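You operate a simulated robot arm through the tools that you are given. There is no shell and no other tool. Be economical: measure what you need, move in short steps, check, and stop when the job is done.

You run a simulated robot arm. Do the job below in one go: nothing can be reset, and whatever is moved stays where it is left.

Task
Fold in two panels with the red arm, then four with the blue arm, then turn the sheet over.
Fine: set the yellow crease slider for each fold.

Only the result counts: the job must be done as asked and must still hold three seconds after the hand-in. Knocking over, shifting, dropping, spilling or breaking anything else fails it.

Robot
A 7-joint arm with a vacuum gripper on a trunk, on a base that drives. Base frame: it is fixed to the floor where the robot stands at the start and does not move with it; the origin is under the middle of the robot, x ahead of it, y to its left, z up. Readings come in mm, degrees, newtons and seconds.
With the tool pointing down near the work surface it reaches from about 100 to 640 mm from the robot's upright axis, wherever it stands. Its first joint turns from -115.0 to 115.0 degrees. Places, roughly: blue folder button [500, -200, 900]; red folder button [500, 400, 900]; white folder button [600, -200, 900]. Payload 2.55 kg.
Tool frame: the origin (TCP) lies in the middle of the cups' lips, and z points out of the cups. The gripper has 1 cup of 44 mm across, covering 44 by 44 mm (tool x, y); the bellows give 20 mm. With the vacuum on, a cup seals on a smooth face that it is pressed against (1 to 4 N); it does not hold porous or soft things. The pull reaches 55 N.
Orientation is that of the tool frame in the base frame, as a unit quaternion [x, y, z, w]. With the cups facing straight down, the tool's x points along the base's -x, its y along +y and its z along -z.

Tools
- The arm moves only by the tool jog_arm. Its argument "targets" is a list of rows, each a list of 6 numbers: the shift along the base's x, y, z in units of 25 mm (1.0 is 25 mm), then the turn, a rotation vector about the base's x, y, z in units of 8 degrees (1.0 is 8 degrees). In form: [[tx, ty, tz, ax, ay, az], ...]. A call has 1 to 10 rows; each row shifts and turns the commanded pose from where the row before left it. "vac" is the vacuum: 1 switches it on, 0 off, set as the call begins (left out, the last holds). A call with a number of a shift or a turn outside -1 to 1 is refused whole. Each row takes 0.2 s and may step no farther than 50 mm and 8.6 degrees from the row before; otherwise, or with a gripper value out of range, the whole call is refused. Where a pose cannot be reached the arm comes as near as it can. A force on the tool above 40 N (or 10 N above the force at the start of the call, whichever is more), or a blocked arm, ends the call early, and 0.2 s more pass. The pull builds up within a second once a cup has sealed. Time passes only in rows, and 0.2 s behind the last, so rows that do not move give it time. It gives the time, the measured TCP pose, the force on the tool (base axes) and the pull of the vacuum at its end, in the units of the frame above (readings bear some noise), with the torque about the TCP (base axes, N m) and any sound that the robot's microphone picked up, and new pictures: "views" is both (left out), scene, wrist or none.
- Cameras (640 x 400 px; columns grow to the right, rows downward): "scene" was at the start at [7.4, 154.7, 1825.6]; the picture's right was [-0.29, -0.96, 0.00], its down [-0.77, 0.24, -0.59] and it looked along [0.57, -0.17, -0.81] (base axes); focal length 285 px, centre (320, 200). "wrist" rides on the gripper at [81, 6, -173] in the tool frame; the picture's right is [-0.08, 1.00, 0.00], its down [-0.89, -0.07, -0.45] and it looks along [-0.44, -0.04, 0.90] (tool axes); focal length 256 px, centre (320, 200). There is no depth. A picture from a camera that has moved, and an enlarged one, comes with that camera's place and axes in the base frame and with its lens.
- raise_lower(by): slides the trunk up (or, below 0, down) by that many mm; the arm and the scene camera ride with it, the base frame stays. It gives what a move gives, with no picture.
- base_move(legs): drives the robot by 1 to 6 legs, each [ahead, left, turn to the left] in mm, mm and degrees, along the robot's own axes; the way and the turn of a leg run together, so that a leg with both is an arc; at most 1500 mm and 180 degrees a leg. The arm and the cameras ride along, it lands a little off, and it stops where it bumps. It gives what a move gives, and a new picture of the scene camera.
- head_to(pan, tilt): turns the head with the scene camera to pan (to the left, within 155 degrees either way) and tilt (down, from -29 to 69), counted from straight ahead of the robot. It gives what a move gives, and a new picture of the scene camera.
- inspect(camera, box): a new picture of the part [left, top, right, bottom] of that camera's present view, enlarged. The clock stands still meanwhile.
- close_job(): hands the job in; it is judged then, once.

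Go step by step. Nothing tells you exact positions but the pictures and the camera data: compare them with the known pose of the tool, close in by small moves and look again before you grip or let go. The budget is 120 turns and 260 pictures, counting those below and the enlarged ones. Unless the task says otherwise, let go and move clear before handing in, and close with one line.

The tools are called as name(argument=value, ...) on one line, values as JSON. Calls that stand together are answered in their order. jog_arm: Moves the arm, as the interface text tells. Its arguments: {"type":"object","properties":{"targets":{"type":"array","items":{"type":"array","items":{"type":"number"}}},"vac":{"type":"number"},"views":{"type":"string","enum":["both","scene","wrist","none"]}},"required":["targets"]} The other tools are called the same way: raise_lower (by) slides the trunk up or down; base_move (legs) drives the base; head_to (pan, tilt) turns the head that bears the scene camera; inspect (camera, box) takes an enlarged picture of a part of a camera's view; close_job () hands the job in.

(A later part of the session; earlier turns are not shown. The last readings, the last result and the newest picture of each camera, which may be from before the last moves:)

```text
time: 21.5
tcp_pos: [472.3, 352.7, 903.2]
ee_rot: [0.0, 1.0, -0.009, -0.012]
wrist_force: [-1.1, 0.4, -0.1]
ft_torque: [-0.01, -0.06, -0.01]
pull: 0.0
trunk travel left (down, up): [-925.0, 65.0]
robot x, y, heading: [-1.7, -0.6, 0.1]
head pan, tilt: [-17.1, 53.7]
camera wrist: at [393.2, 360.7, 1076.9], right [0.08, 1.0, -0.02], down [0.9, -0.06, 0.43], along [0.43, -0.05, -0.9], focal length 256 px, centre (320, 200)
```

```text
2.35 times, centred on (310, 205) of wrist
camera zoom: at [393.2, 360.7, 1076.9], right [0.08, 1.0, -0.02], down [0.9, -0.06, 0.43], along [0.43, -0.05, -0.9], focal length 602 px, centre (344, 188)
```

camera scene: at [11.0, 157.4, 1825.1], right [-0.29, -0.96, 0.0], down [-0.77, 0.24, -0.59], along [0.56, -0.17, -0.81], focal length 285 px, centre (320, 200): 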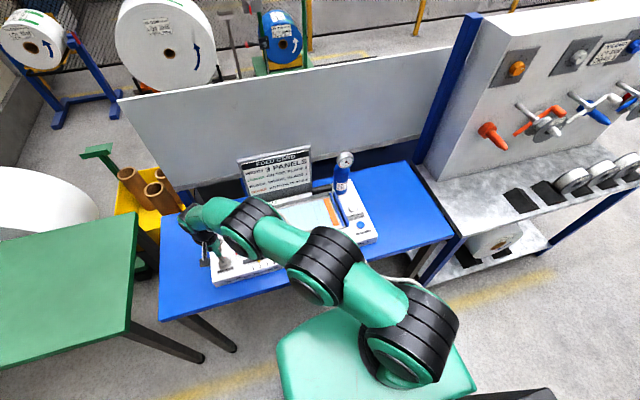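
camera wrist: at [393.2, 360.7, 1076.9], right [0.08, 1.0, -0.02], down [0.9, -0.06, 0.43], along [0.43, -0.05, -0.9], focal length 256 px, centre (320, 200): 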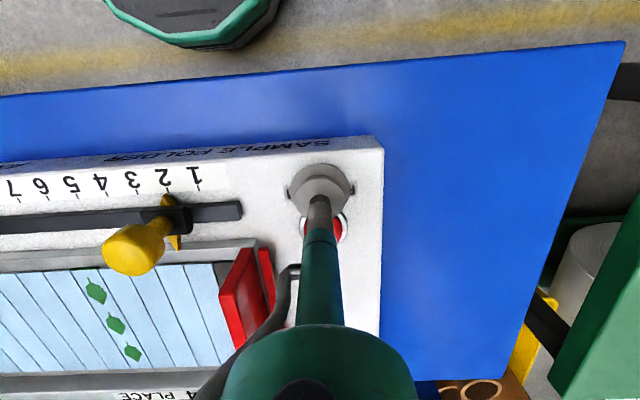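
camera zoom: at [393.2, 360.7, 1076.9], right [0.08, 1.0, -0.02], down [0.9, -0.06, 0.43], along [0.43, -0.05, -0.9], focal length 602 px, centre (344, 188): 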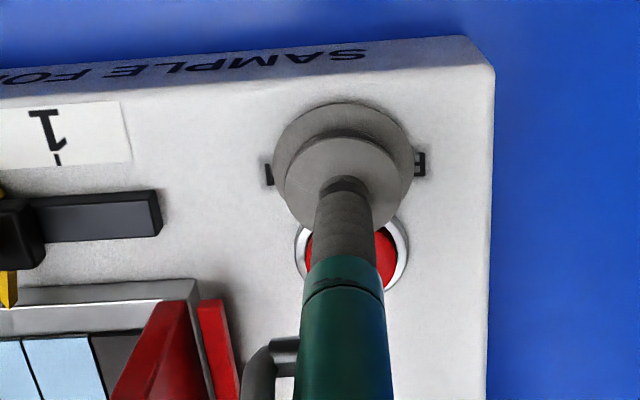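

It slid free sideways. Now a gentle lift, with a look at the state of the folder.

jog_arm(targets=[[0, 0, 0.2, 0, 0, 0], [0, 0, 0.3, 0, 0, 0], [0, 0, 0.5, 0, 0, 0], [0, 0, 0.5, 0, 0, 0]])

inspect(camera="wrist", box=[180, 100, 400, 290])

```text
time: 22.3
tcp_pos: [471.0, 349.2, 923.3]
ee_rot: [0.0, 1.0, -0.01, -0.012]
wrist_force: [2.0, -0.2, 1.9]
ft_torque: [-0.11, 0.15, -0.02]
pull: 0.1
trunk travel left (down, up): [-925.0, 65.0]
robot x, y, heading: [3.0, -0.6, -0.0]
head pan, tilt: [-17.1, 53.7]
stopped in row 4: the force on the tool passed its limit at 44 N (the readings are from after the stop); the commanded pose is now the measured one
camera scene: at [9.2, 156.5, 1825.9], right [-0.29, -0.96, 0.0], down [-0.77, 0.24, -0.59], along [0.57, -0.17, -0.81], focal length 285 px, centre (320, 200)
camera wrist: at [393.7, 359.4, 1098.6], right [0.08, 1.0, -0.02], down [0.9, -0.06, 0.43], along [0.42, -0.05, -0.9], focal length 256 px, centre (320, 200)
```

scene: 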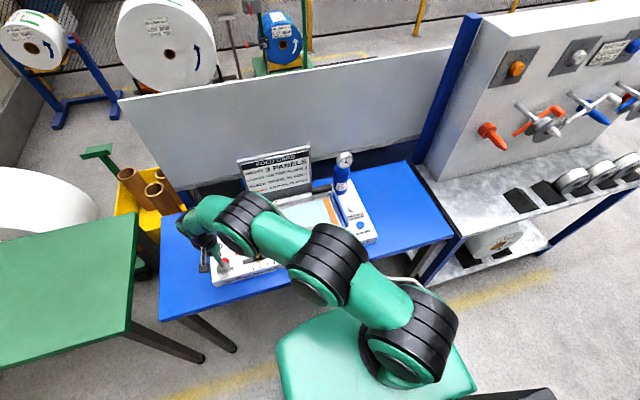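
wrist: 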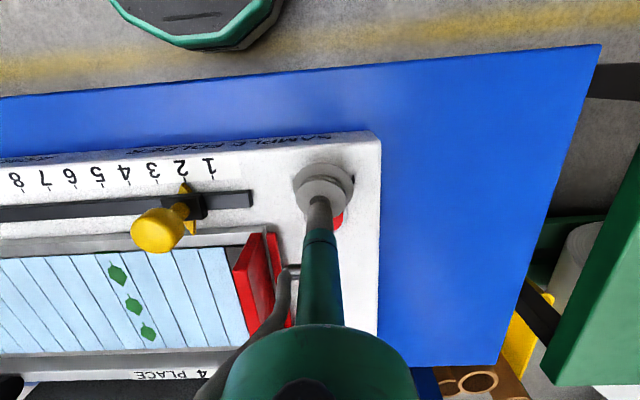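

```text
2.11 times, centred on (290, 195) of wrist
camera zoom: at [393.7, 359.4, 1098.6], right [0.08, 1.0, -0.02], down [0.9, -0.06, 0.43], along [0.42, -0.05, -0.9], focal length 539 px, centre (383, 210)
```

zoom: 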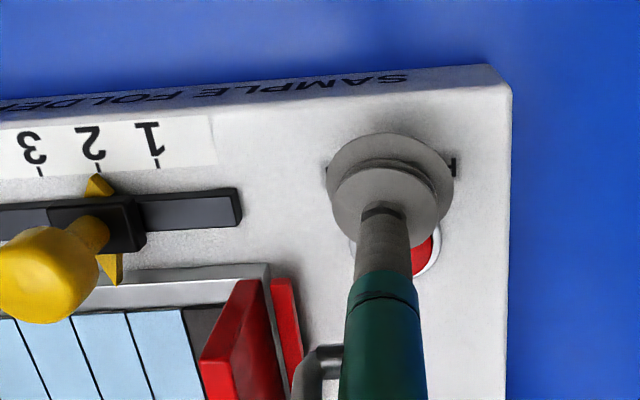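

The load snapped loose after that lift. I'll continue upward carefully.

jog_arm(targets=[[0, 0, 0.2, 0, 0, 0], [0, 0, 0.3, 0, 0, 0], [0, 0, 0.3, 0, 0, 0]], views="wrist")

inspect(camera="wrist", box=[100, 100, 400, 290])

```text
time: 23.1
tcp_pos: [467.9, 345.8, 941.1]
ee_rot: [0.0, 1.0, -0.011, -0.014]
wrist_force: [-0.5, 0.2, 0.1]
ft_torque: [-0.03, -0.01, -0.02]
pull: 0.1
trunk travel left (down, up): [-925.0, 65.0]
robot x, y, heading: [3.8, -4.1, 0.0]
head pan, tilt: [-17.1, 53.7]
camera wrist: at [391.5, 357.1, 1116.1], right [0.08, 1.0, -0.03], down [0.9, -0.06, 0.42], along [0.42, -0.06, -0.91], focal length 256 px, centre (320, 200)
```

wrist: 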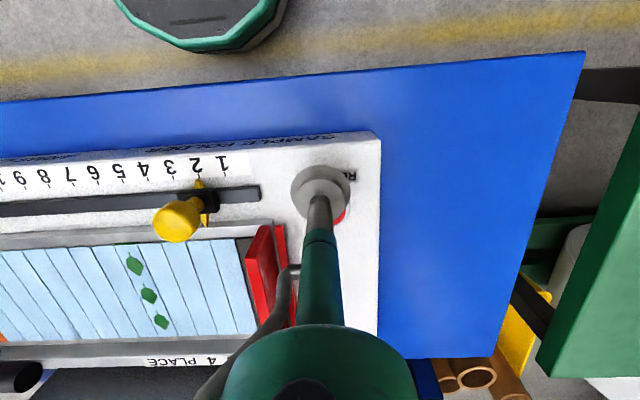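

```text
2.11 times, centred on (250, 195) of wrist
camera zoom: at [391.5, 357.1, 1116.1], right [0.08, 1.0, -0.03], down [0.9, -0.06, 0.42], along [0.42, -0.06, -0.91], focal length 539 px, centre (467, 210)
```

zoom: 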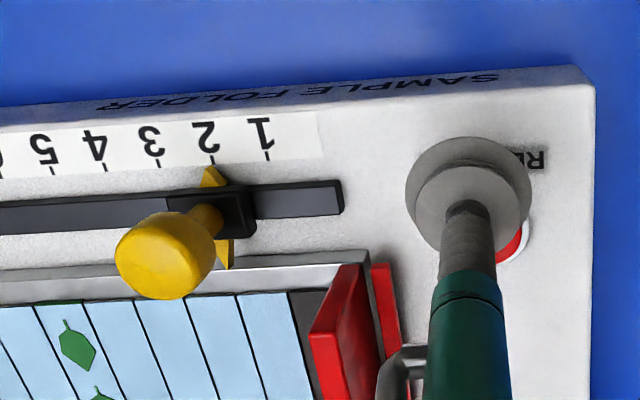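

I'm free of it, but the sheet is not folded. I'll check the gauge and the red button.

jog_arm(targets=[[-0.8, 0.4, 1, 0, 0, 0], [-0.8, 0.4, 1, 0, 0, 0], [-0.8, 0, 1, 0, 0, 0]])

inspect(camera="scene", box=[325, 145, 365, 170])

inspect(camera="wrist", box=[280, 200, 360, 280])

```text
time: 23.9
tcp_pos: [407.1, 366.4, 1017.9]
ee_rot: [0.0, 1.0, -0.011, -0.013]
wrist_force: [-0.8, -0.7, -0.4]
ft_torque: [0.01, -0.05, -0.03]
pull: 0.1
trunk travel left (down, up): [-925.0, 65.0]
robot x, y, heading: [1.3, 1.5, -0.0]
head pan, tilt: [-17.1, 53.7]
camera scene: at [6.0, 154.0, 1825.7], right [-0.29, -0.96, 0.0], down [-0.77, 0.24, -0.59], along [0.57, -0.17, -0.81], focal length 285 px, centre (320, 200)
camera wrist: at [330.3, 376.2, 1191.3], right [0.08, 1.0, -0.02], down [0.9, -0.06, 0.42], along [0.42, -0.06, -0.91], focal length 256 px, centre (320, 200)
```

scene: 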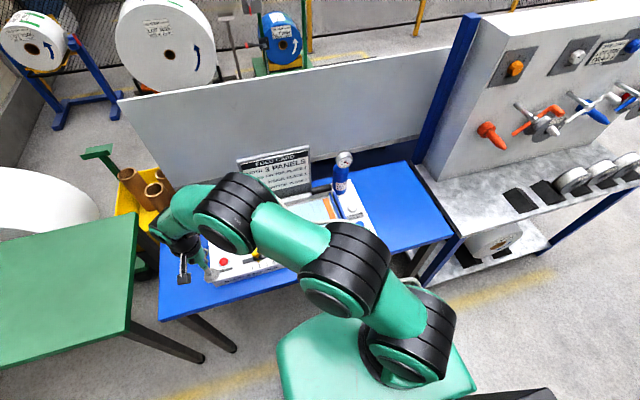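
wrist: 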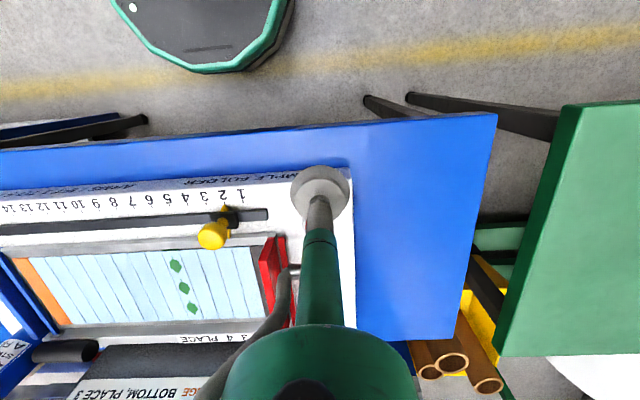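

```text
16.00 times, centred on (345, 158) of scene
camera zoom: at [6.0, 154.0, 1825.7], right [-0.29, -0.96, 0.0], down [-0.77, 0.24, -0.59], along [0.57, -0.17, -0.81], focal length 4563 px, centre (-80, 880)
```

zoom: 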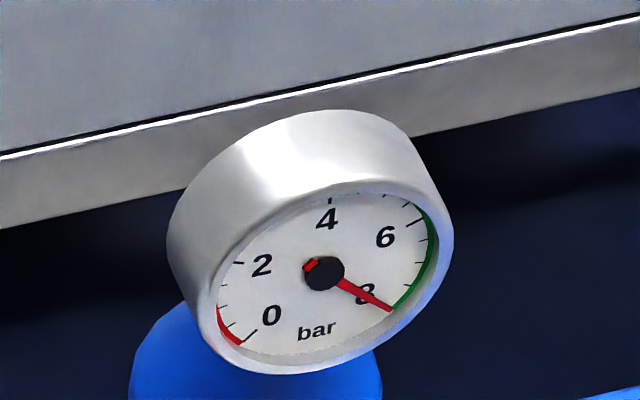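

```text
5.00 times, centred on (320, 240) of wrist
camera zoom: at [330.3, 376.2, 1191.3], right [0.08, 1.0, -0.02], down [0.9, -0.06, 0.42], along [0.42, -0.06, -0.91], focal length 1280 px, centre (320, 0)
```

zoom: 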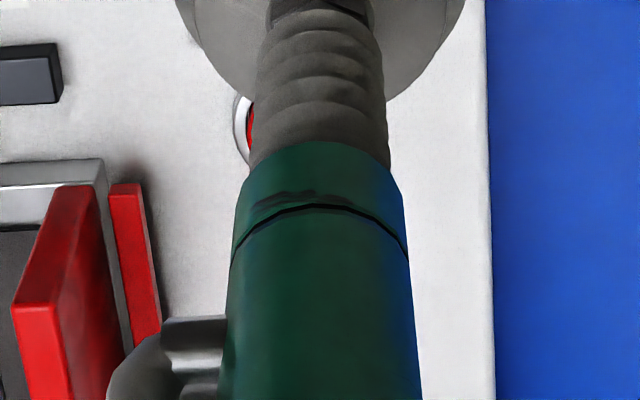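

inspect(camera="scene", box=[200, 245, 260, 285])

inspect(camera="scene", box=[335, 200, 385, 240])

```text
10.00 times, centred on (230, 265) of scene
camera zoom: at [6.0, 154.0, 1825.7], right [-0.29, -0.96, 0.0], down [-0.77, 0.24, -0.59], along [0.57, -0.17, -0.81], focal length 2852 px, centre (1220, -450)
```

zoom: 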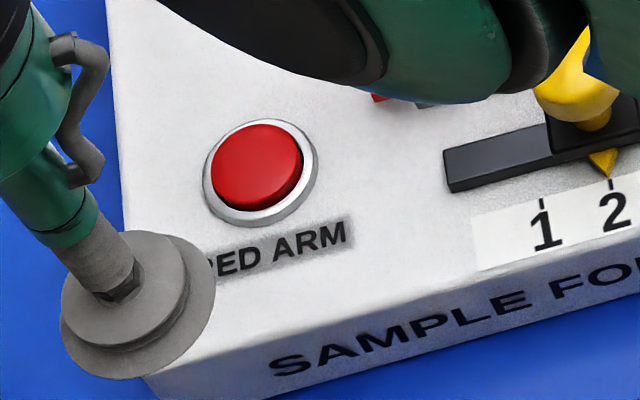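

```text
10.00 times, centred on (360, 220) of scene
camera zoom: at [6.0, 154.0, 1825.7], right [-0.29, -0.96, 0.0], down [-0.77, 0.24, -0.59], along [0.57, -0.17, -0.81], focal length 2852 px, centre (-80, 0)
```

zoom: 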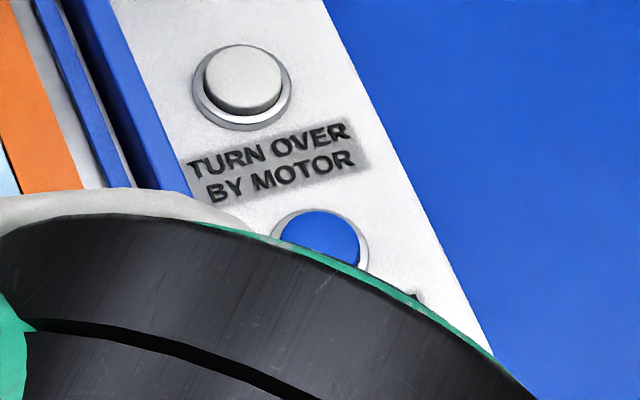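

The gauge is unchanged, so nothing fired. Calibrating against the cup in the scene view puts the button at about (505, 353), so my press was about 9 mm off-centre. I'll straighten the tool and go above the corrected spot.

jog_arm(targets=[[0.8, -0.1, -0.4, 0.16, -0.186, 0], [0.8, -0.1, -0.4, 0, 0, 0], [0.8, -0.1, -0.6, 0, 0, 0], [0.8, -0.1, -0.9, 0, 0, 0], [0.72, -0.12, -1, 0, 0, 0], [0, 0, 0, 0, 0, 0]])

inspect(camera="wrist", box=[260, 120, 380, 240])

inspect(camera="scene", box=[195, 235, 265, 285])

```text
time: 25.3
tcp_pos: [505.4, 353.4, 933.0]
ee_rot: [-0.001, 1.0, -0.001, 0.0]
wrist_force: [-0.1, -0.4, 0.4]
ft_torque: [-0.01, -0.04, 0.0]
pull: 0.1
trunk travel left (down, up): [-925.0, 65.0]
robot x, y, heading: [2.4, -1.6, -0.1]
head pan, tilt: [-17.1, 53.7]
camera scene: at [6.9, 154.8, 1825.7], right [-0.29, -0.96, 0.0], down [-0.77, 0.24, -0.59], along [0.57, -0.17, -0.81], focal length 285 px, centre (320, 200)
camera wrist: at [424.9, 360.1, 1106.7], right [0.08, 1.0, 0.0], down [0.89, -0.07, 0.44], along [0.44, -0.04, -0.9], focal length 256 px, centre (320, 200)
```

scene: 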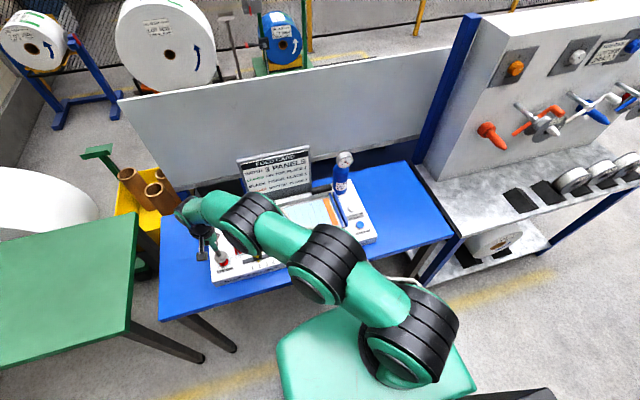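
wrist: 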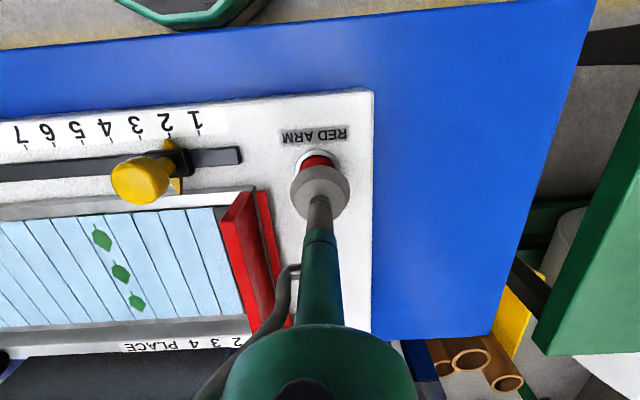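

```text
3.33 times, centred on (320, 180) of wrist
camera zoom: at [424.9, 360.1, 1106.7], right [0.08, 1.0, 0.0], down [0.89, -0.07, 0.44], along [0.44, -0.04, -0.9], focal length 853 px, centre (320, 267)
```

zoom: 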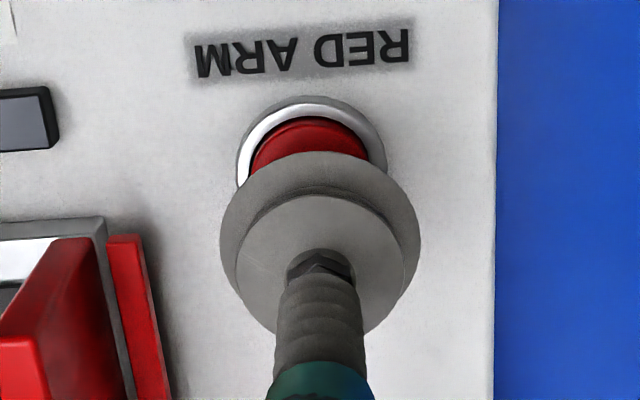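

```text
8.00 times, centred on (230, 260) of scene
camera zoom: at [6.9, 154.8, 1825.7], right [-0.29, -0.96, 0.0], down [-0.77, 0.24, -0.59], along [0.57, -0.17, -0.81], focal length 2282 px, centre (1040, -280)
```

zoom: 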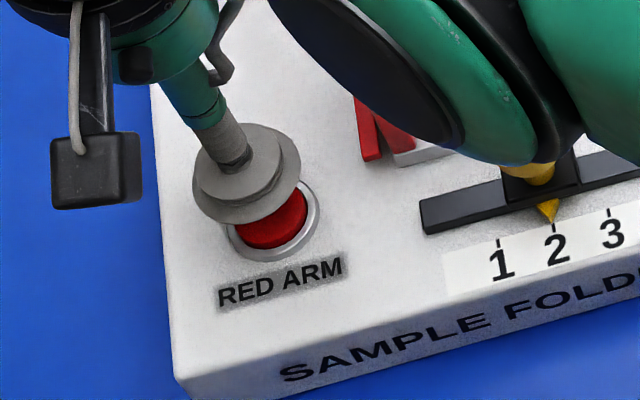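

The button centre is about (502.5, 353), so I'll nudge −3 mm in x and press in controlled steps.

jog_arm(targets=[[-0.12, 0, -0.7, 0, 0, 0], [0, 0, -0.7, 0, 0, 0], [0, 0, -0.2, 0, 0, 0], [0, 0, -0.2, 0, 0, 0]], views="none")

jog_arm(targets=[[0, 0, -0.1, 0, 0, 0]], views="none")

jog_arm(targets=[[0, 0, -0.1, 0, 0, 0]], views="none")

jog_arm(targets=[[0, 0, -0.1, 0, 0, 0]], views="wrist")

```text
time: 26.3
tcp_pos: [503.1, 353.2, 888.5]
ee_rot: [0.001, 1.0, 0.001, 0.0]
wrist_force: [0.8, -0.1, 2.4]
ft_torque: [0.0, 0.01, 0.03]
pull: 0.0
trunk travel left (down, up): [-925.0, 65.0]
robot x, y, heading: [-0.8, 0.2, 0.1]
head pan, tilt: [-17.1, 53.7]
```

```text
time: 26.7
tcp_pos: [504.3, 353.8, 887.2]
ee_rot: [0.0, 1.0, 0.001, 0.0]
wrist_force: [1.5, 0.1, 3.5]
ft_torque: [-0.01, 0.03, 0.02]
pull: 0.0
trunk travel left (down, up): [-925.0, 65.0]
robot x, y, heading: [-1.3, -1.1, -0.1]
head pan, tilt: [-17.1, 53.7]
```

```text
time: 27.1
tcp_pos: [503.2, 353.1, 884.4]
ee_rot: [0.0, 1.0, 0.0, -0.001]
wrist_force: [1.5, 0.7, 5.2]
ft_torque: [0.02, 0.08, -0.01]
pull: 0.0
trunk travel left (down, up): [-925.0, 65.0]
robot x, y, heading: [-0.6, 1.4, -0.3]
head pan, tilt: [-17.1, 53.7]
```

```text
time: 27.5
tcp_pos: [502.4, 354.0, 882.8]
ee_rot: [-0.001, 1.0, 0.001, -0.001]
wrist_force: [0.8, -0.6, 5.4]
ft_torque: [0.01, 0.06, -0.02]
pull: 0.1
trunk travel left (down, up): [-925.0, 65.0]
robot x, y, heading: [0.6, 2.4, 0.2]
head pan, tilt: [-17.1, 53.7]
camera wrist: at [421.8, 360.2, 1054.5], right [0.08, 1.0, 0.0], down [0.89, -0.07, 0.44], along [0.44, -0.04, -0.9], focal length 256 px, centre (320, 200)
```

wrist: 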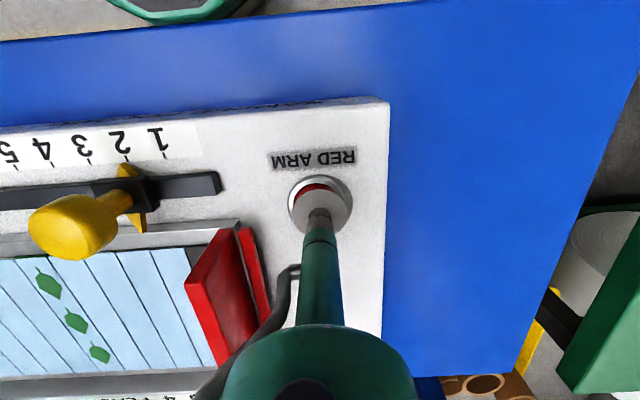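

The button pokes up inside the soft cup ring while the lip rests on the bezel, so a centred press doesn't work. I'll lift gently, then press with the rim over the button centre instead.

jog_arm(targets=[[0, 0, 0.2, 0, 0, 0], [0, 0, 0.2, 0, 0, 0], [0, 0, 0.2, 0, 0, 0], [0, 0, 0.2, 0, 0, 0]], views="wrist")

inspect(camera="wrist", box=[260, 120, 380, 240])

```text
time: 28.5
tcp_pos: [502.8, 353.2, 901.2]
ee_rot: [0.0, 1.0, -0.002, -0.002]
wrist_force: [-0.4, 0.3, 0.3]
ft_torque: [0.0, -0.02, 0.04]
pull: 0.1
trunk travel left (down, up): [-925.0, 65.0]
robot x, y, heading: [0.9, -0.5, 0.2]
head pan, tilt: [-17.1, 53.7]
camera wrist: at [421.7, 360.0, 1074.3], right [0.08, 1.0, 0.0], down [0.89, -0.07, 0.44], along [0.44, -0.04, -0.9], focal length 256 px, centre (320, 200)
```

wrist: 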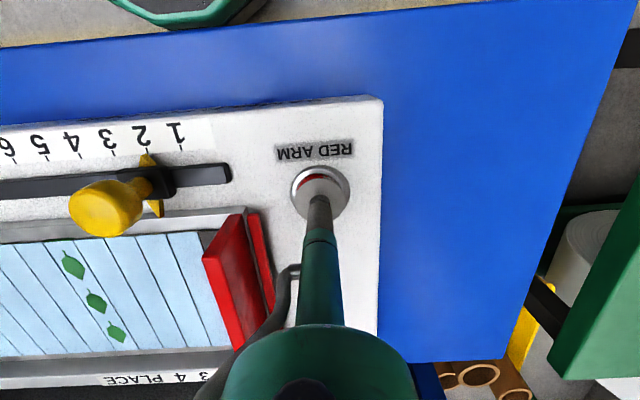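

```text
3.33 times, centred on (320, 180) of wrist
camera zoom: at [421.7, 360.0, 1074.3], right [0.08, 1.0, 0.0], down [0.89, -0.07, 0.44], along [0.44, -0.04, -0.9], focal length 853 px, centre (320, 267)
```

zoom: 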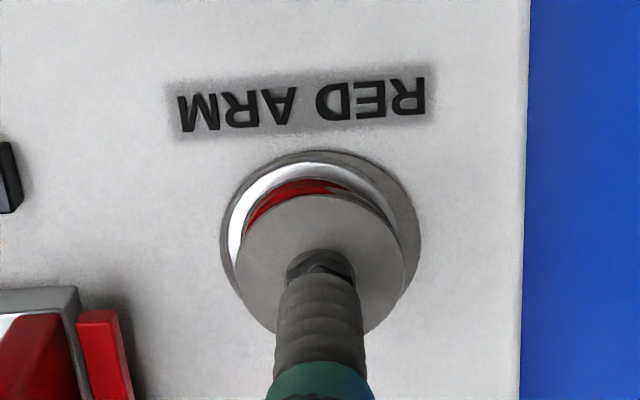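

The lip has slipped down around the button. I'll slide well clear toward the robot before lifting.

jog_arm(targets=[[-0.4, 0, 0, 0, 0, 0], [-0.4, 0, 0, 0, 0, 0], [-0.4, 0, 0, 0, 0, 0], [-0.4, 0, 0, 0, 0, 0], [-0.4, 0, 0, 0, 0, 0], [-0.2, 0, 0.2, 0, 0, 0]], views="none")

jog_arm(targets=[[0, 0, 0.2, 0, 0, 0], [0, 0, 0.2, 0, 0, 0], [0, 0, 0.3, 0, 0, 0]], views="wrist")

inspect(camera="wrist", box=[200, 100, 440, 290])

inspect(camera="scene", box=[195, 235, 265, 285])

```text
time: 29.9
tcp_pos: [447.6, 354.3, 906.6]
ee_rot: [0.0, 1.0, 0.0, -0.001]
wrist_force: [-0.3, 0.1, -0.2]
ft_torque: [-0.03, -0.02, 0.03]
pull: 0.1
trunk travel left (down, up): [-925.0, 65.0]
robot x, y, heading: [-4.1, -4.7, 0.5]
head pan, tilt: [-17.1, 53.7]
```

```text
time: 30.7
tcp_pos: [448.1, 353.1, 923.5]
ee_rot: [0.0, 1.0, 0.001, -0.002]
wrist_force: [0.2, -0.6, 0.1]
ft_torque: [0.01, -0.02, 0.02]
pull: 0.1
trunk travel left (down, up): [-925.0, 65.0]
robot x, y, heading: [1.2, 1.9, -0.0]
head pan, tilt: [-17.1, 53.7]
camera wrist: at [367.1, 360.2, 1096.8], right [0.08, 1.0, 0.0], down [0.89, -0.07, 0.44], along [0.44, -0.04, -0.9], focal length 256 px, centre (320, 200)
```

wrist: 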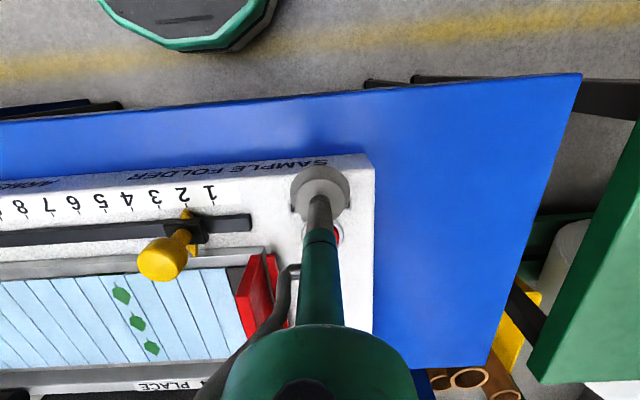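

```text
2.11 times, centred on (320, 195) of wrist
camera zoom: at [367.1, 360.2, 1096.8], right [0.08, 1.0, 0.0], down [0.89, -0.07, 0.44], along [0.44, -0.04, -0.9], focal length 539 px, centre (320, 210)
```

zoom: 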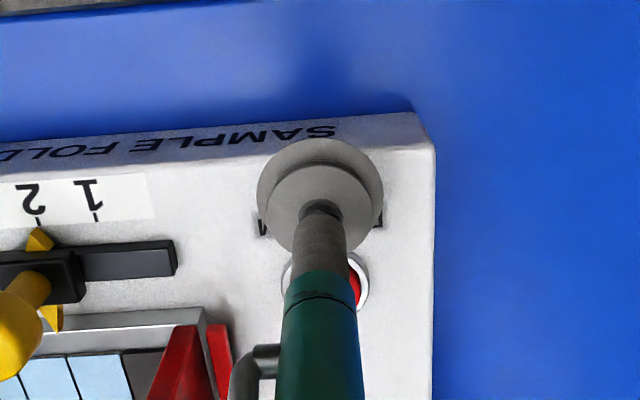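

```text
8.00 times, centred on (230, 260) of scene
camera zoom: at [7.7, 155.0, 1825.6], right [-0.29, -0.96, 0.0], down [-0.77, 0.24, -0.59], along [0.57, -0.17, -0.81], focal length 2282 px, centre (1040, -280)
```

zoom: 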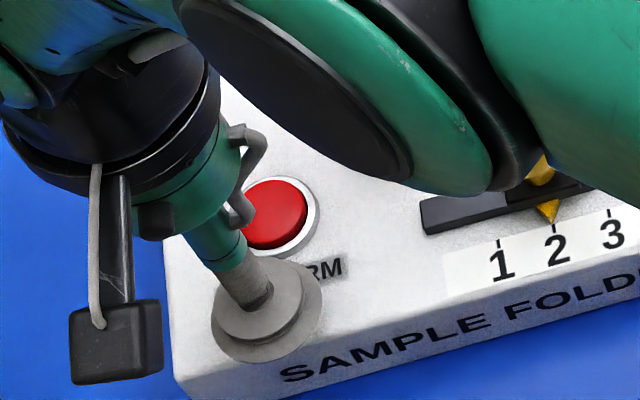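

Clear and undamaged. Now the offset press: the tool goes to x≈484 so the far rim lies over the button centre.

jog_arm(targets=[[0.72, 0, 0, 0, 0, 0], [0.72, 0, 0, 0, 0, 0], [0, 0, -0.6, 0, 0, 0], [0, 0, -0.4, 0, 0, 0]], views="wrist")

inspect(camera="wrist", box=[260, 120, 380, 240])

jog_arm(targets=[[0, 0, -0.1, 0, 0, 0], [0, 0, -0.1, 0, 0, 0]], views="none")

jog_arm(targets=[[0, 0, -0.1, 0, 0, 0]], views="none")

jog_arm(targets=[[0, 0, -0.1, 0, 0, 0]], views="wrist")

inspect(camera="wrist", box=[260, 120, 380, 240])

```text
time: 31.7
tcp_pos: [484.2, 354.2, 897.7]
ee_rot: [0.0, 1.0, 0.0, 0.0]
wrist_force: [-0.3, 1.2, 2.3]
ft_torque: [-0.03, -0.01, 0.02]
pull: 0.0
trunk travel left (down, up): [-925.0, 65.0]
robot x, y, heading: [-2.4, -1.3, -0.2]
head pan, tilt: [-17.1, 53.7]
camera wrist: at [403.0, 360.5, 1072.3], right [0.08, 1.0, 0.0], down [0.89, -0.07, 0.45], along [0.44, -0.03, -0.9], focal length 256 px, centre (320, 200)
```

wrist: 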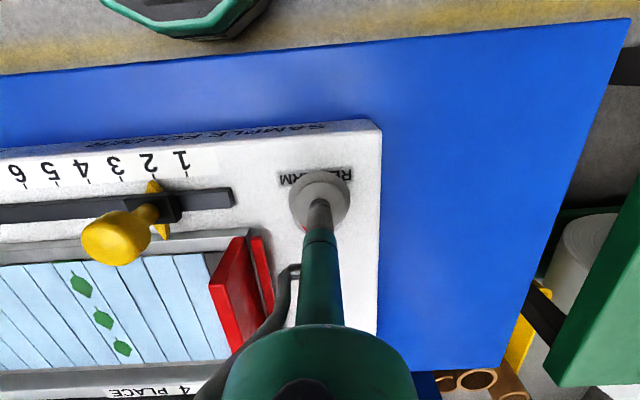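

```text
3.33 times, centred on (320, 180) of wrist
camera zoom: at [403.0, 360.5, 1072.3], right [0.08, 1.0, 0.0], down [0.89, -0.07, 0.45], along [0.44, -0.03, -0.9], focal length 853 px, centre (320, 267)
```

zoom: 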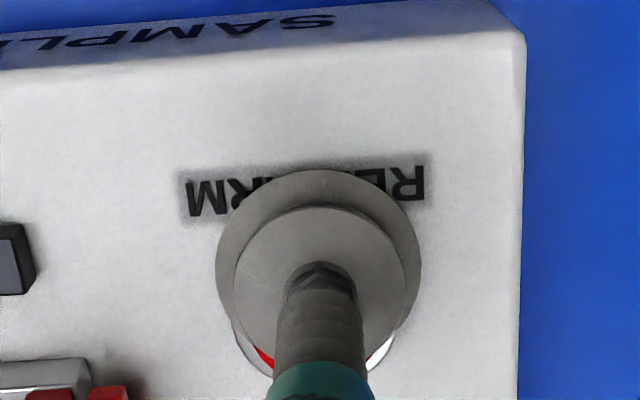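

```text
time: 32.3
tcp_pos: [483.3, 354.5, 894.5]
ee_rot: [0.0, 1.0, 0.0, -0.001]
wrist_force: [-0.8, 1.0, 2.9]
ft_torque: [-0.01, -0.05, -0.02]
pull: 0.1
trunk travel left (down, up): [-925.0, 65.0]
robot x, y, heading: [2.5, 3.6, 0.2]
head pan, tilt: [-17.1, 53.7]
heard: click
```

```text
time: 32.7
tcp_pos: [483.5, 354.4, 892.0]
ee_rot: [0.0, 1.0, 0.0, -0.001]
wrist_force: [-0.6, 1.8, 4.1]
ft_torque: [-0.07, -0.07, 0.0]
pull: 0.1
trunk travel left (down, up): [-925.0, 65.0]
robot x, y, heading: [6.5, 1.1, 0.2]
head pan, tilt: [-17.1, 53.7]
```

```text
time: 33.1
tcp_pos: [484.6, 352.8, 889.9]
ee_rot: [0.0, 1.0, 0.0, -0.001]
wrist_force: [0.5, 1.4, 4.9]
ft_torque: [-0.05, -0.05, 0.01]
pull: 0.0
trunk travel left (down, up): [-925.0, 65.0]
robot x, y, heading: [4.7, 2.2, -0.1]
head pan, tilt: [-17.1, 53.7]
camera wrist: at [402.9, 360.4, 1062.4], right [0.08, 1.0, 0.0], down [0.89, -0.07, 0.45], along [0.44, -0.03, -0.9], focal length 256 px, centre (320, 200)
```

wrist: 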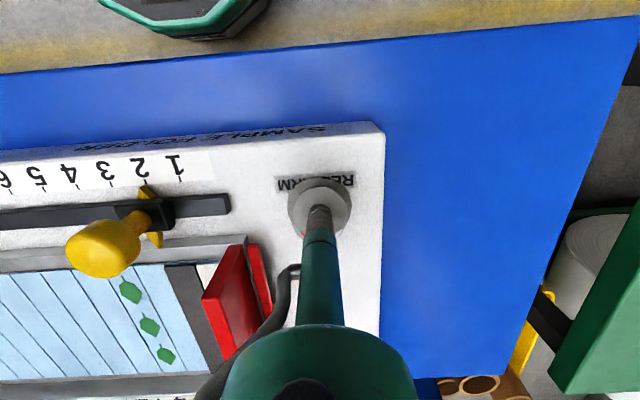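

```text
3.33 times, centred on (320, 180) of wrist
camera zoom: at [402.9, 360.4, 1062.4], right [0.08, 1.0, 0.0], down [0.89, -0.07, 0.45], along [0.44, -0.03, -0.9], focal length 853 px, centre (320, 267)
```

zoom: 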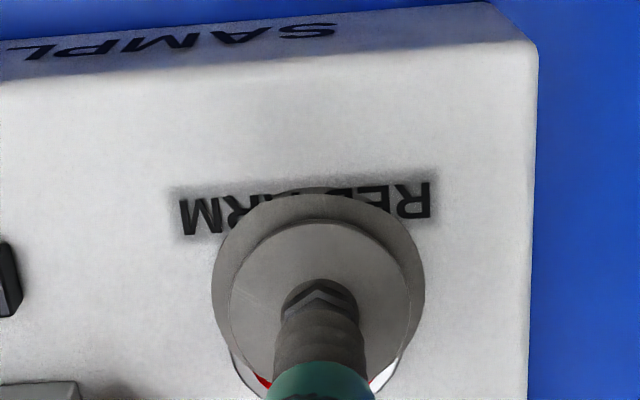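

A click, and the red arm fired. I'll lift gently and look at the sheet.

jog_arm(targets=[[0, 0, 0.2, 0, 0, 0], [0, 0, 0.2, 0, 0, 0], [0, 0, 0.4, 0, 0, 0], [-0.5, 0, 1, 0, 0, 0], [-1, 0, 1, 0, 0, 0], [-1, 0, 1, 0, 0, 0], [-1, 0, 1, 0, 0, 0], [-1, -0.5, 1, 0, 0, 0]])

inspect(camera="wrist", box=[0, 150, 310, 350])

inspect(camera="scene", box=[205, 190, 365, 290])

```text
time: 34.9
tcp_pos: [368.9, 340.2, 1034.2]
ee_rot: [0.0, 1.0, -0.001, -0.001]
wrist_force: [0.1, 0.6, -0.2]
ft_torque: [0.04, -0.03, -0.01]
pull: 0.2
trunk travel left (down, up): [-925.0, 65.0]
robot x, y, heading: [0.5, -1.2, -0.1]
head pan, tilt: [-17.1, 53.7]
camera scene: at [6.0, 153.4, 1825.7], right [-0.29, -0.96, 0.0], down [-0.77, 0.24, -0.59], along [0.57, -0.17, -0.81], focal length 285 px, centre (320, 200)
camera wrist: at [288.6, 345.5, 1207.5], right [0.08, 1.0, 0.0], down [0.89, -0.07, 0.44], along [0.44, -0.04, -0.9], focal length 256 px, centre (320, 200)
```

scene: 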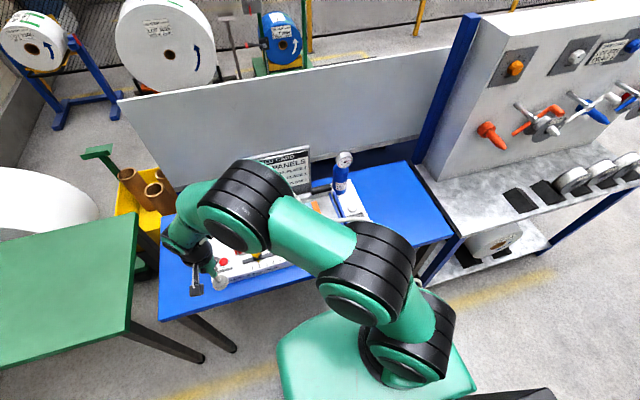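
wrist: 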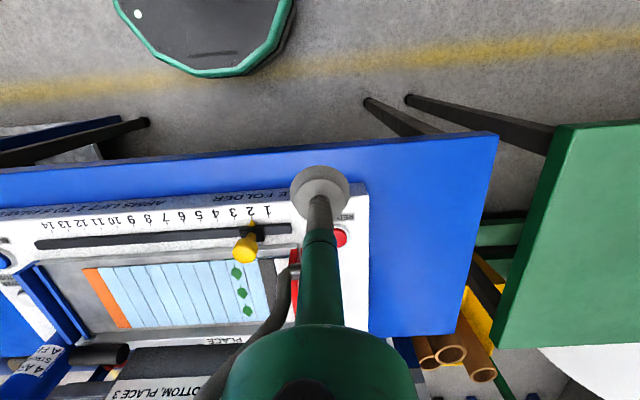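

```text
2.00 times, centred on (155, 250) of wrist
camera zoom: at [288.6, 345.5, 1207.5], right [0.08, 1.0, 0.0], down [0.89, -0.07, 0.44], along [0.44, -0.04, -0.9], focal length 512 px, centre (650, 100)
```

zoom: 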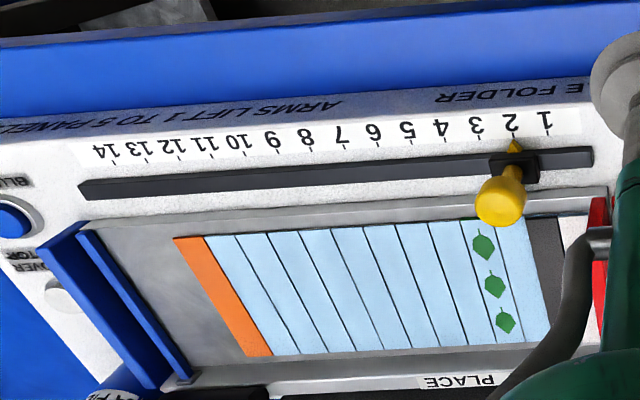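

```text
4.00 times, centred on (285, 240) of scene
camera zoom: at [6.0, 153.4, 1825.7], right [-0.29, -0.96, 0.0], down [-0.77, 0.24, -0.59], along [0.57, -0.17, -0.81], focal length 1141 px, centre (460, 40)
```

zoom: 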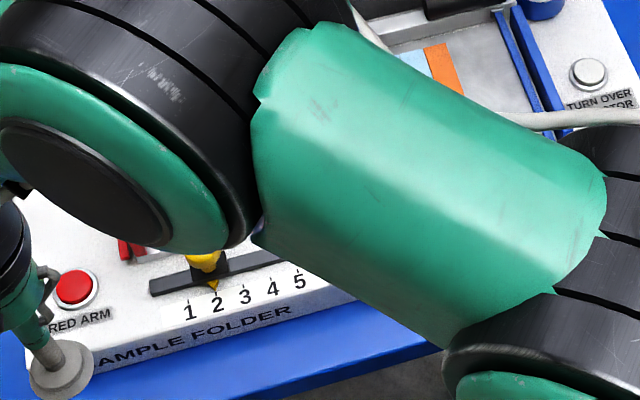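

The first fold is done: two panels are over, and the sheet has slid to the left stop. I need a clean view to locate the new right end, so I'll move to the left side of the knob at safe height and look.

jog_arm(targets=[[0.85, -0.4, -0.5, 0, 0, 0], [0.85, -0.4, -0.5, 0, 0, 0], [0.85, -0.4, -0.5, 0, 0, 0], [0.85, -0.4, -0.5, 0, 0, 0], [0.85, -0.4, -0.6, 0, 0, 0]])

inspect(camera="wrist", box=[0, 120, 340, 340])

```text
time: 36.1
tcp_pos: [478.0, 290.0, 969.8]
ee_rot: [0.001, 1.0, 0.001, -0.001]
wrist_force: [-0.6, -0.5, 0.1]
ft_torque: [0.0, 0.04, -0.03]
pull: 0.0
trunk travel left (down, up): [-925.0, 65.0]
robot x, y, heading: [-0.8, 0.3, 0.2]
head pan, tilt: [-17.1, 53.7]
camera scene: at [9.3, 154.9, 1825.6], right [-0.29, -0.96, 0.0], down [-0.77, 0.24, -0.59], along [0.57, -0.17, -0.81], focal length 285 px, centre (320, 200)
camera wrist: at [397.2, 297.1, 1141.7], right [0.08, 1.0, 0.0], down [0.89, -0.07, 0.44], along [0.44, -0.04, -0.9], focal length 256 px, centre (320, 200)
```

scene: 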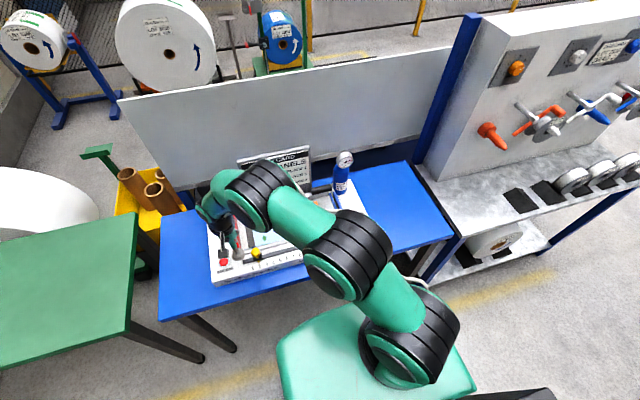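
wrist: 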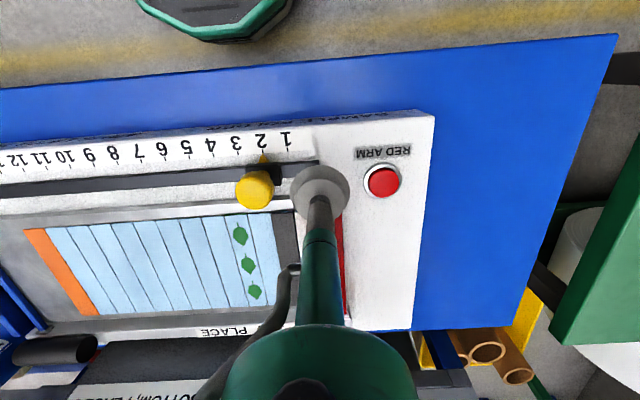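

```text
1.82 times, centred on (170, 230) of wrist
camera zoom: at [397.2, 297.1, 1141.7], right [0.08, 1.0, 0.0], down [0.89, -0.07, 0.44], along [0.44, -0.04, -0.9], focal length 465 px, centre (593, 146)
```

zoom: 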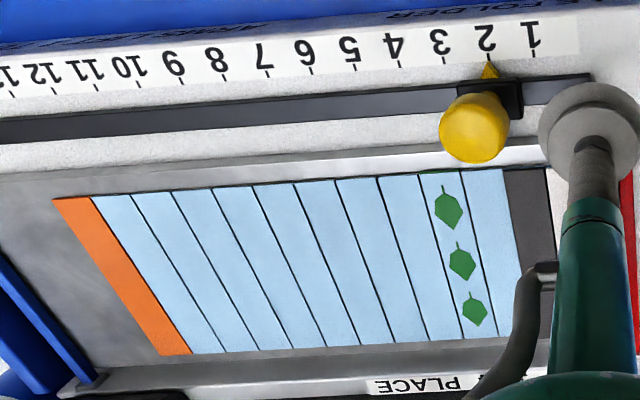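

Counting panels confirms the sheet now spans positions 0–13, with the orange panel at 12–13. Lifting four panels with the blue arm therefore needs crease 9. I'll lower the cup left of the knob and push it up the scale.

jog_arm(targets=[[-0.2, 0, -0.8, 0, 0, 0], [0, 0, -0.7, 0, 0, 0], [0, 0, -0.7, 0, 0, 0], [0, -0.5, 0, 0, 0, 0], [0, -0.5, 0, 0, 0, 0], [0.2, -0.5, 0, 0, 0, 0], [0.3, -0.5, 0, 0, 0, 0]])

```text
time: 37.7
tcp_pos: [484.2, 241.6, 915.2]
ee_rot: [0.0, 1.0, 0.001, -0.001]
wrist_force: [-0.3, 1.0, -0.1]
ft_torque: [-0.01, 0.0, -0.01]
pull: 0.1
trunk travel left (down, up): [-925.0, 65.0]
robot x, y, heading: [1.3, 2.8, -0.2]
head pan, tilt: [-17.1, 53.7]
camera scene: at [8.0, 154.8, 1825.6], right [-0.29, -0.96, 0.0], down [-0.77, 0.24, -0.59], along [0.57, -0.17, -0.81], focal length 285 px, centre (320, 200)
camera wrist: at [403.8, 247.2, 1087.2], right [0.08, 1.0, 0.0], down [0.89, -0.07, 0.44], along [0.44, -0.04, -0.9], focal length 256 px, centre (320, 200)
```

scene: 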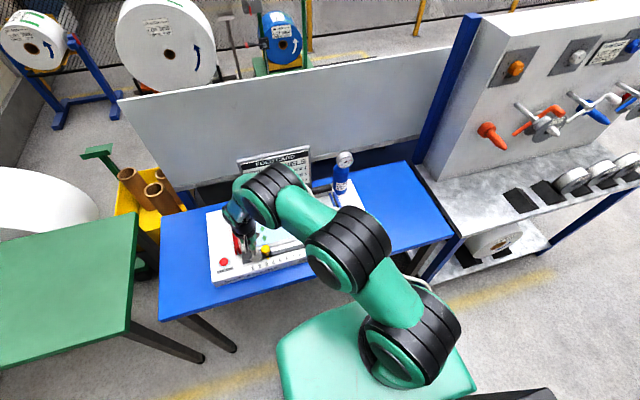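
wrist: 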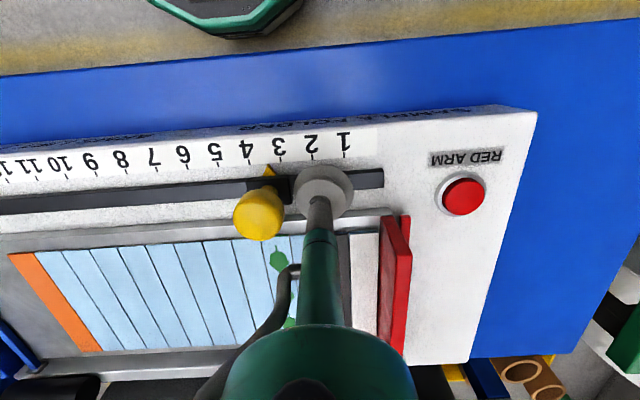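

The knob reads about 3.4. I'll push to just short of 9.

jog_arm(targets=[[0, -0.6, 0, 0, 0, 0], [0, -0.6, 0, 0, 0, 0], [0, -0.6, 0, 0, 0, 0], [0, -0.6, 0, 0, 0, 0], [0, -0.6, 0, 0, 0, 0], [0, -0.6, 0, 0, 0, 0], [0, -0.6, 0, 0, 0, 0], [0, -0.6, 0, 0, 0, 0], [0, -0.35, 0, 0, 0, 0]], views="wrist")

inspect(camera="wrist", box=[180, 100, 340, 220])

```text
time: 39.7
tcp_pos: [484.5, 111.9, 912.5]
ee_rot: [0.0, 1.0, -0.001, -0.001]
wrist_force: [0.4, 0.3, 0.5]
ft_torque: [-0.01, 0.0, -0.02]
pull: 0.2
trunk travel left (down, up): [-925.0, 65.0]
robot x, y, heading: [2.1, -3.9, 0.1]
head pan, tilt: [-17.1, 53.7]
camera wrist: at [403.7, 118.5, 1086.7], right [0.08, 1.0, 0.0], down [0.89, -0.07, 0.44], along [0.44, -0.04, -0.9], focal length 256 px, centre (320, 200)
```

wrist: 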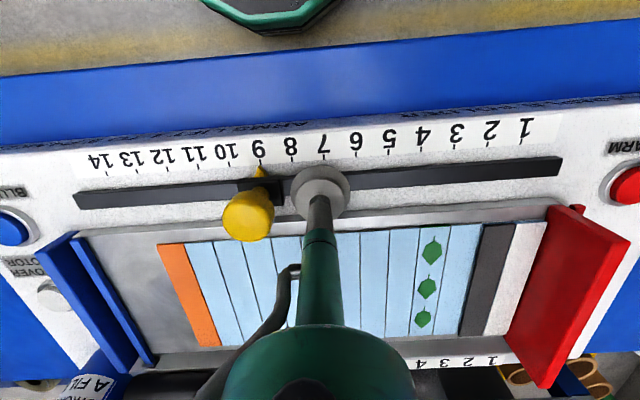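

```text
3.33 times, centred on (260, 160) of wrist
camera zoom: at [403.7, 118.5, 1086.7], right [0.08, 1.0, 0.0], down [0.89, -0.07, 0.44], along [0.44, -0.04, -0.9], focal length 853 px, centre (520, 333)
```

zoom: 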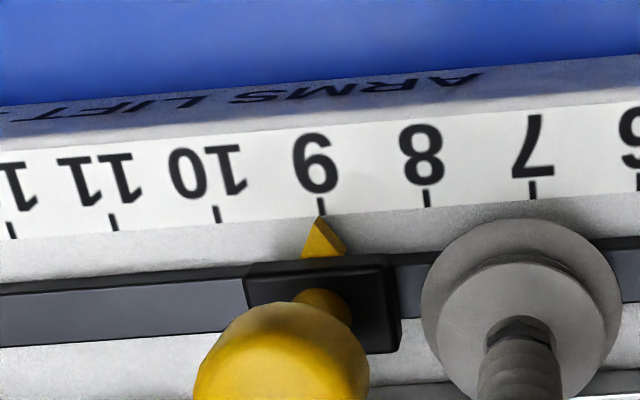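

The slider is on 9. I'll back off, rise, and travel over to the blue button.

jog_arm(targets=[[0, 0.4, 0, 0, 0, 0], [0, 0, 1, 0, 0, 0], [-0.2, 0, 1, 0, 0, 0], [-0.2, 0, 1, 0, 0, 0], [-0.2, -1, 0.5, 0, 0, 0], [0, -1, 0, 0, 0, 0], [0, -1, 0, 0, 0, 0], [0, -1, 0, 0, 0, 0], [0, -1, 0, 0, 0, 0], [0, -1, 0, 0, 0, 0]], views="none")

jog_arm(targets=[[0, -1, 0, 0, 0, 0], [0, -1, 0, 0, 0, 0], [0, -1, 0, 0, 0, 0], [0, -1, 0, 0, 0, 0], [0, -1, 0, 0, 0, 0], [0, 0, -1, 0, 0, 0]])

inspect(camera="wrist", box=[240, 110, 400, 270])

inspect(camera="scene", box=[320, 190, 390, 250])

```text
time: 41.9
tcp_pos: [469.6, -29.1, 1000.9]
ee_rot: [0.0, 1.0, 0.0, -0.001]
wrist_force: [-0.4, -0.3, 0.5]
ft_torque: [-0.01, -0.02, -0.02]
pull: 0.1
trunk travel left (down, up): [-925.0, 65.0]
robot x, y, heading: [0.3, 2.4, 0.4]
head pan, tilt: [-17.1, 53.7]
```

```text
time: 43.3
tcp_pos: [470.7, -153.1, 975.6]
ee_rot: [0.0, 1.0, -0.001, -0.001]
wrist_force: [-0.4, -0.9, -0.6]
ft_torque: [0.0, 0.01, 0.02]
pull: 0.2
trunk travel left (down, up): [-925.0, 65.0]
robot x, y, heading: [0.3, -1.1, 0.2]
head pan, tilt: [-17.1, 53.7]
camera scene: at [9.3, 155.1, 1825.6], right [-0.29, -0.96, 0.0], down [-0.77, 0.24, -0.59], along [0.57, -0.17, -0.81], focal length 285 px, centre (320, 200)
camera wrist: at [389.5, -145.8, 1148.7], right [0.08, 1.0, 0.0], down [0.89, -0.07, 0.44], along [0.44, -0.04, -0.9], focal length 256 px, centre (320, 200)
```

scene: 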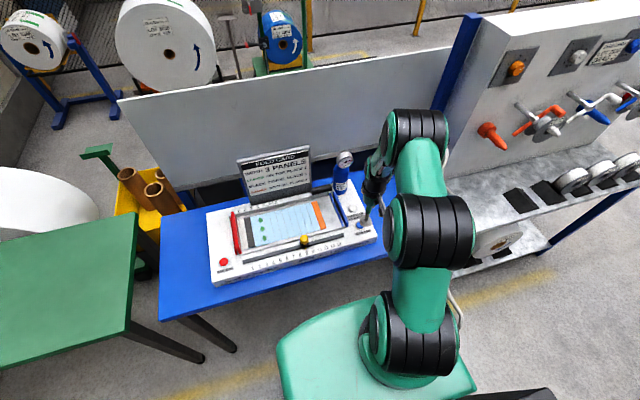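
wrist: 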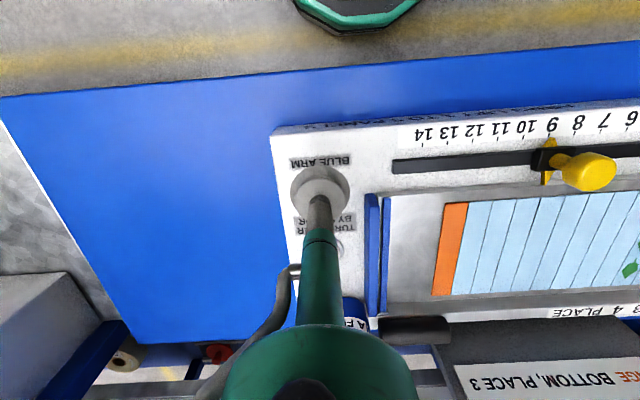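

```text
2.50 times, centred on (320, 190) of wrist
camera zoom: at [389.5, -145.8, 1148.7], right [0.08, 1.0, 0.0], down [0.89, -0.07, 0.44], along [0.44, -0.04, -0.9], focal length 640 px, centre (320, 225)
```

zoom: 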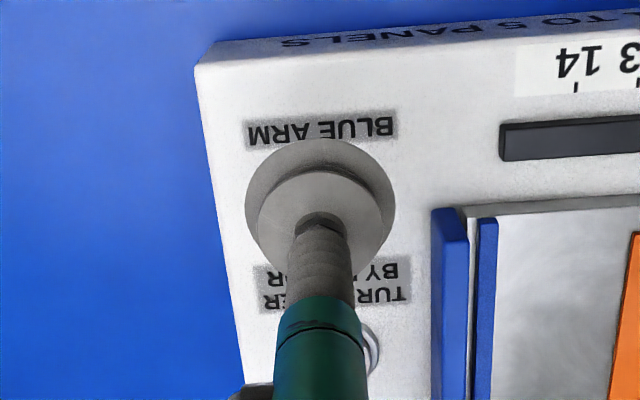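

```text
6.67 times, centred on (355, 220) of scene
camera zoom: at [9.3, 155.1, 1825.6], right [-0.29, -0.96, 0.0], down [-0.77, 0.24, -0.59], along [0.57, -0.17, -0.81], focal length 1901 px, centre (87, 67)
```

zoom: 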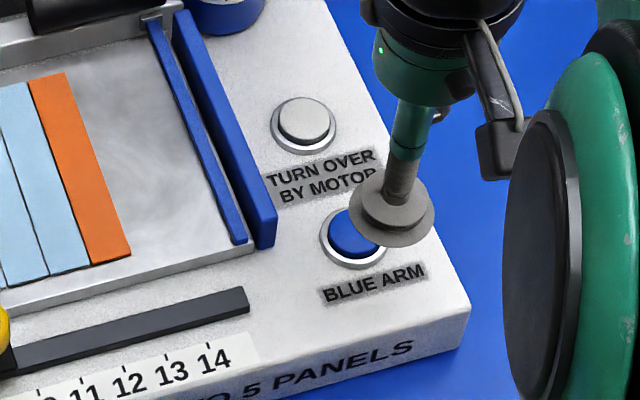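

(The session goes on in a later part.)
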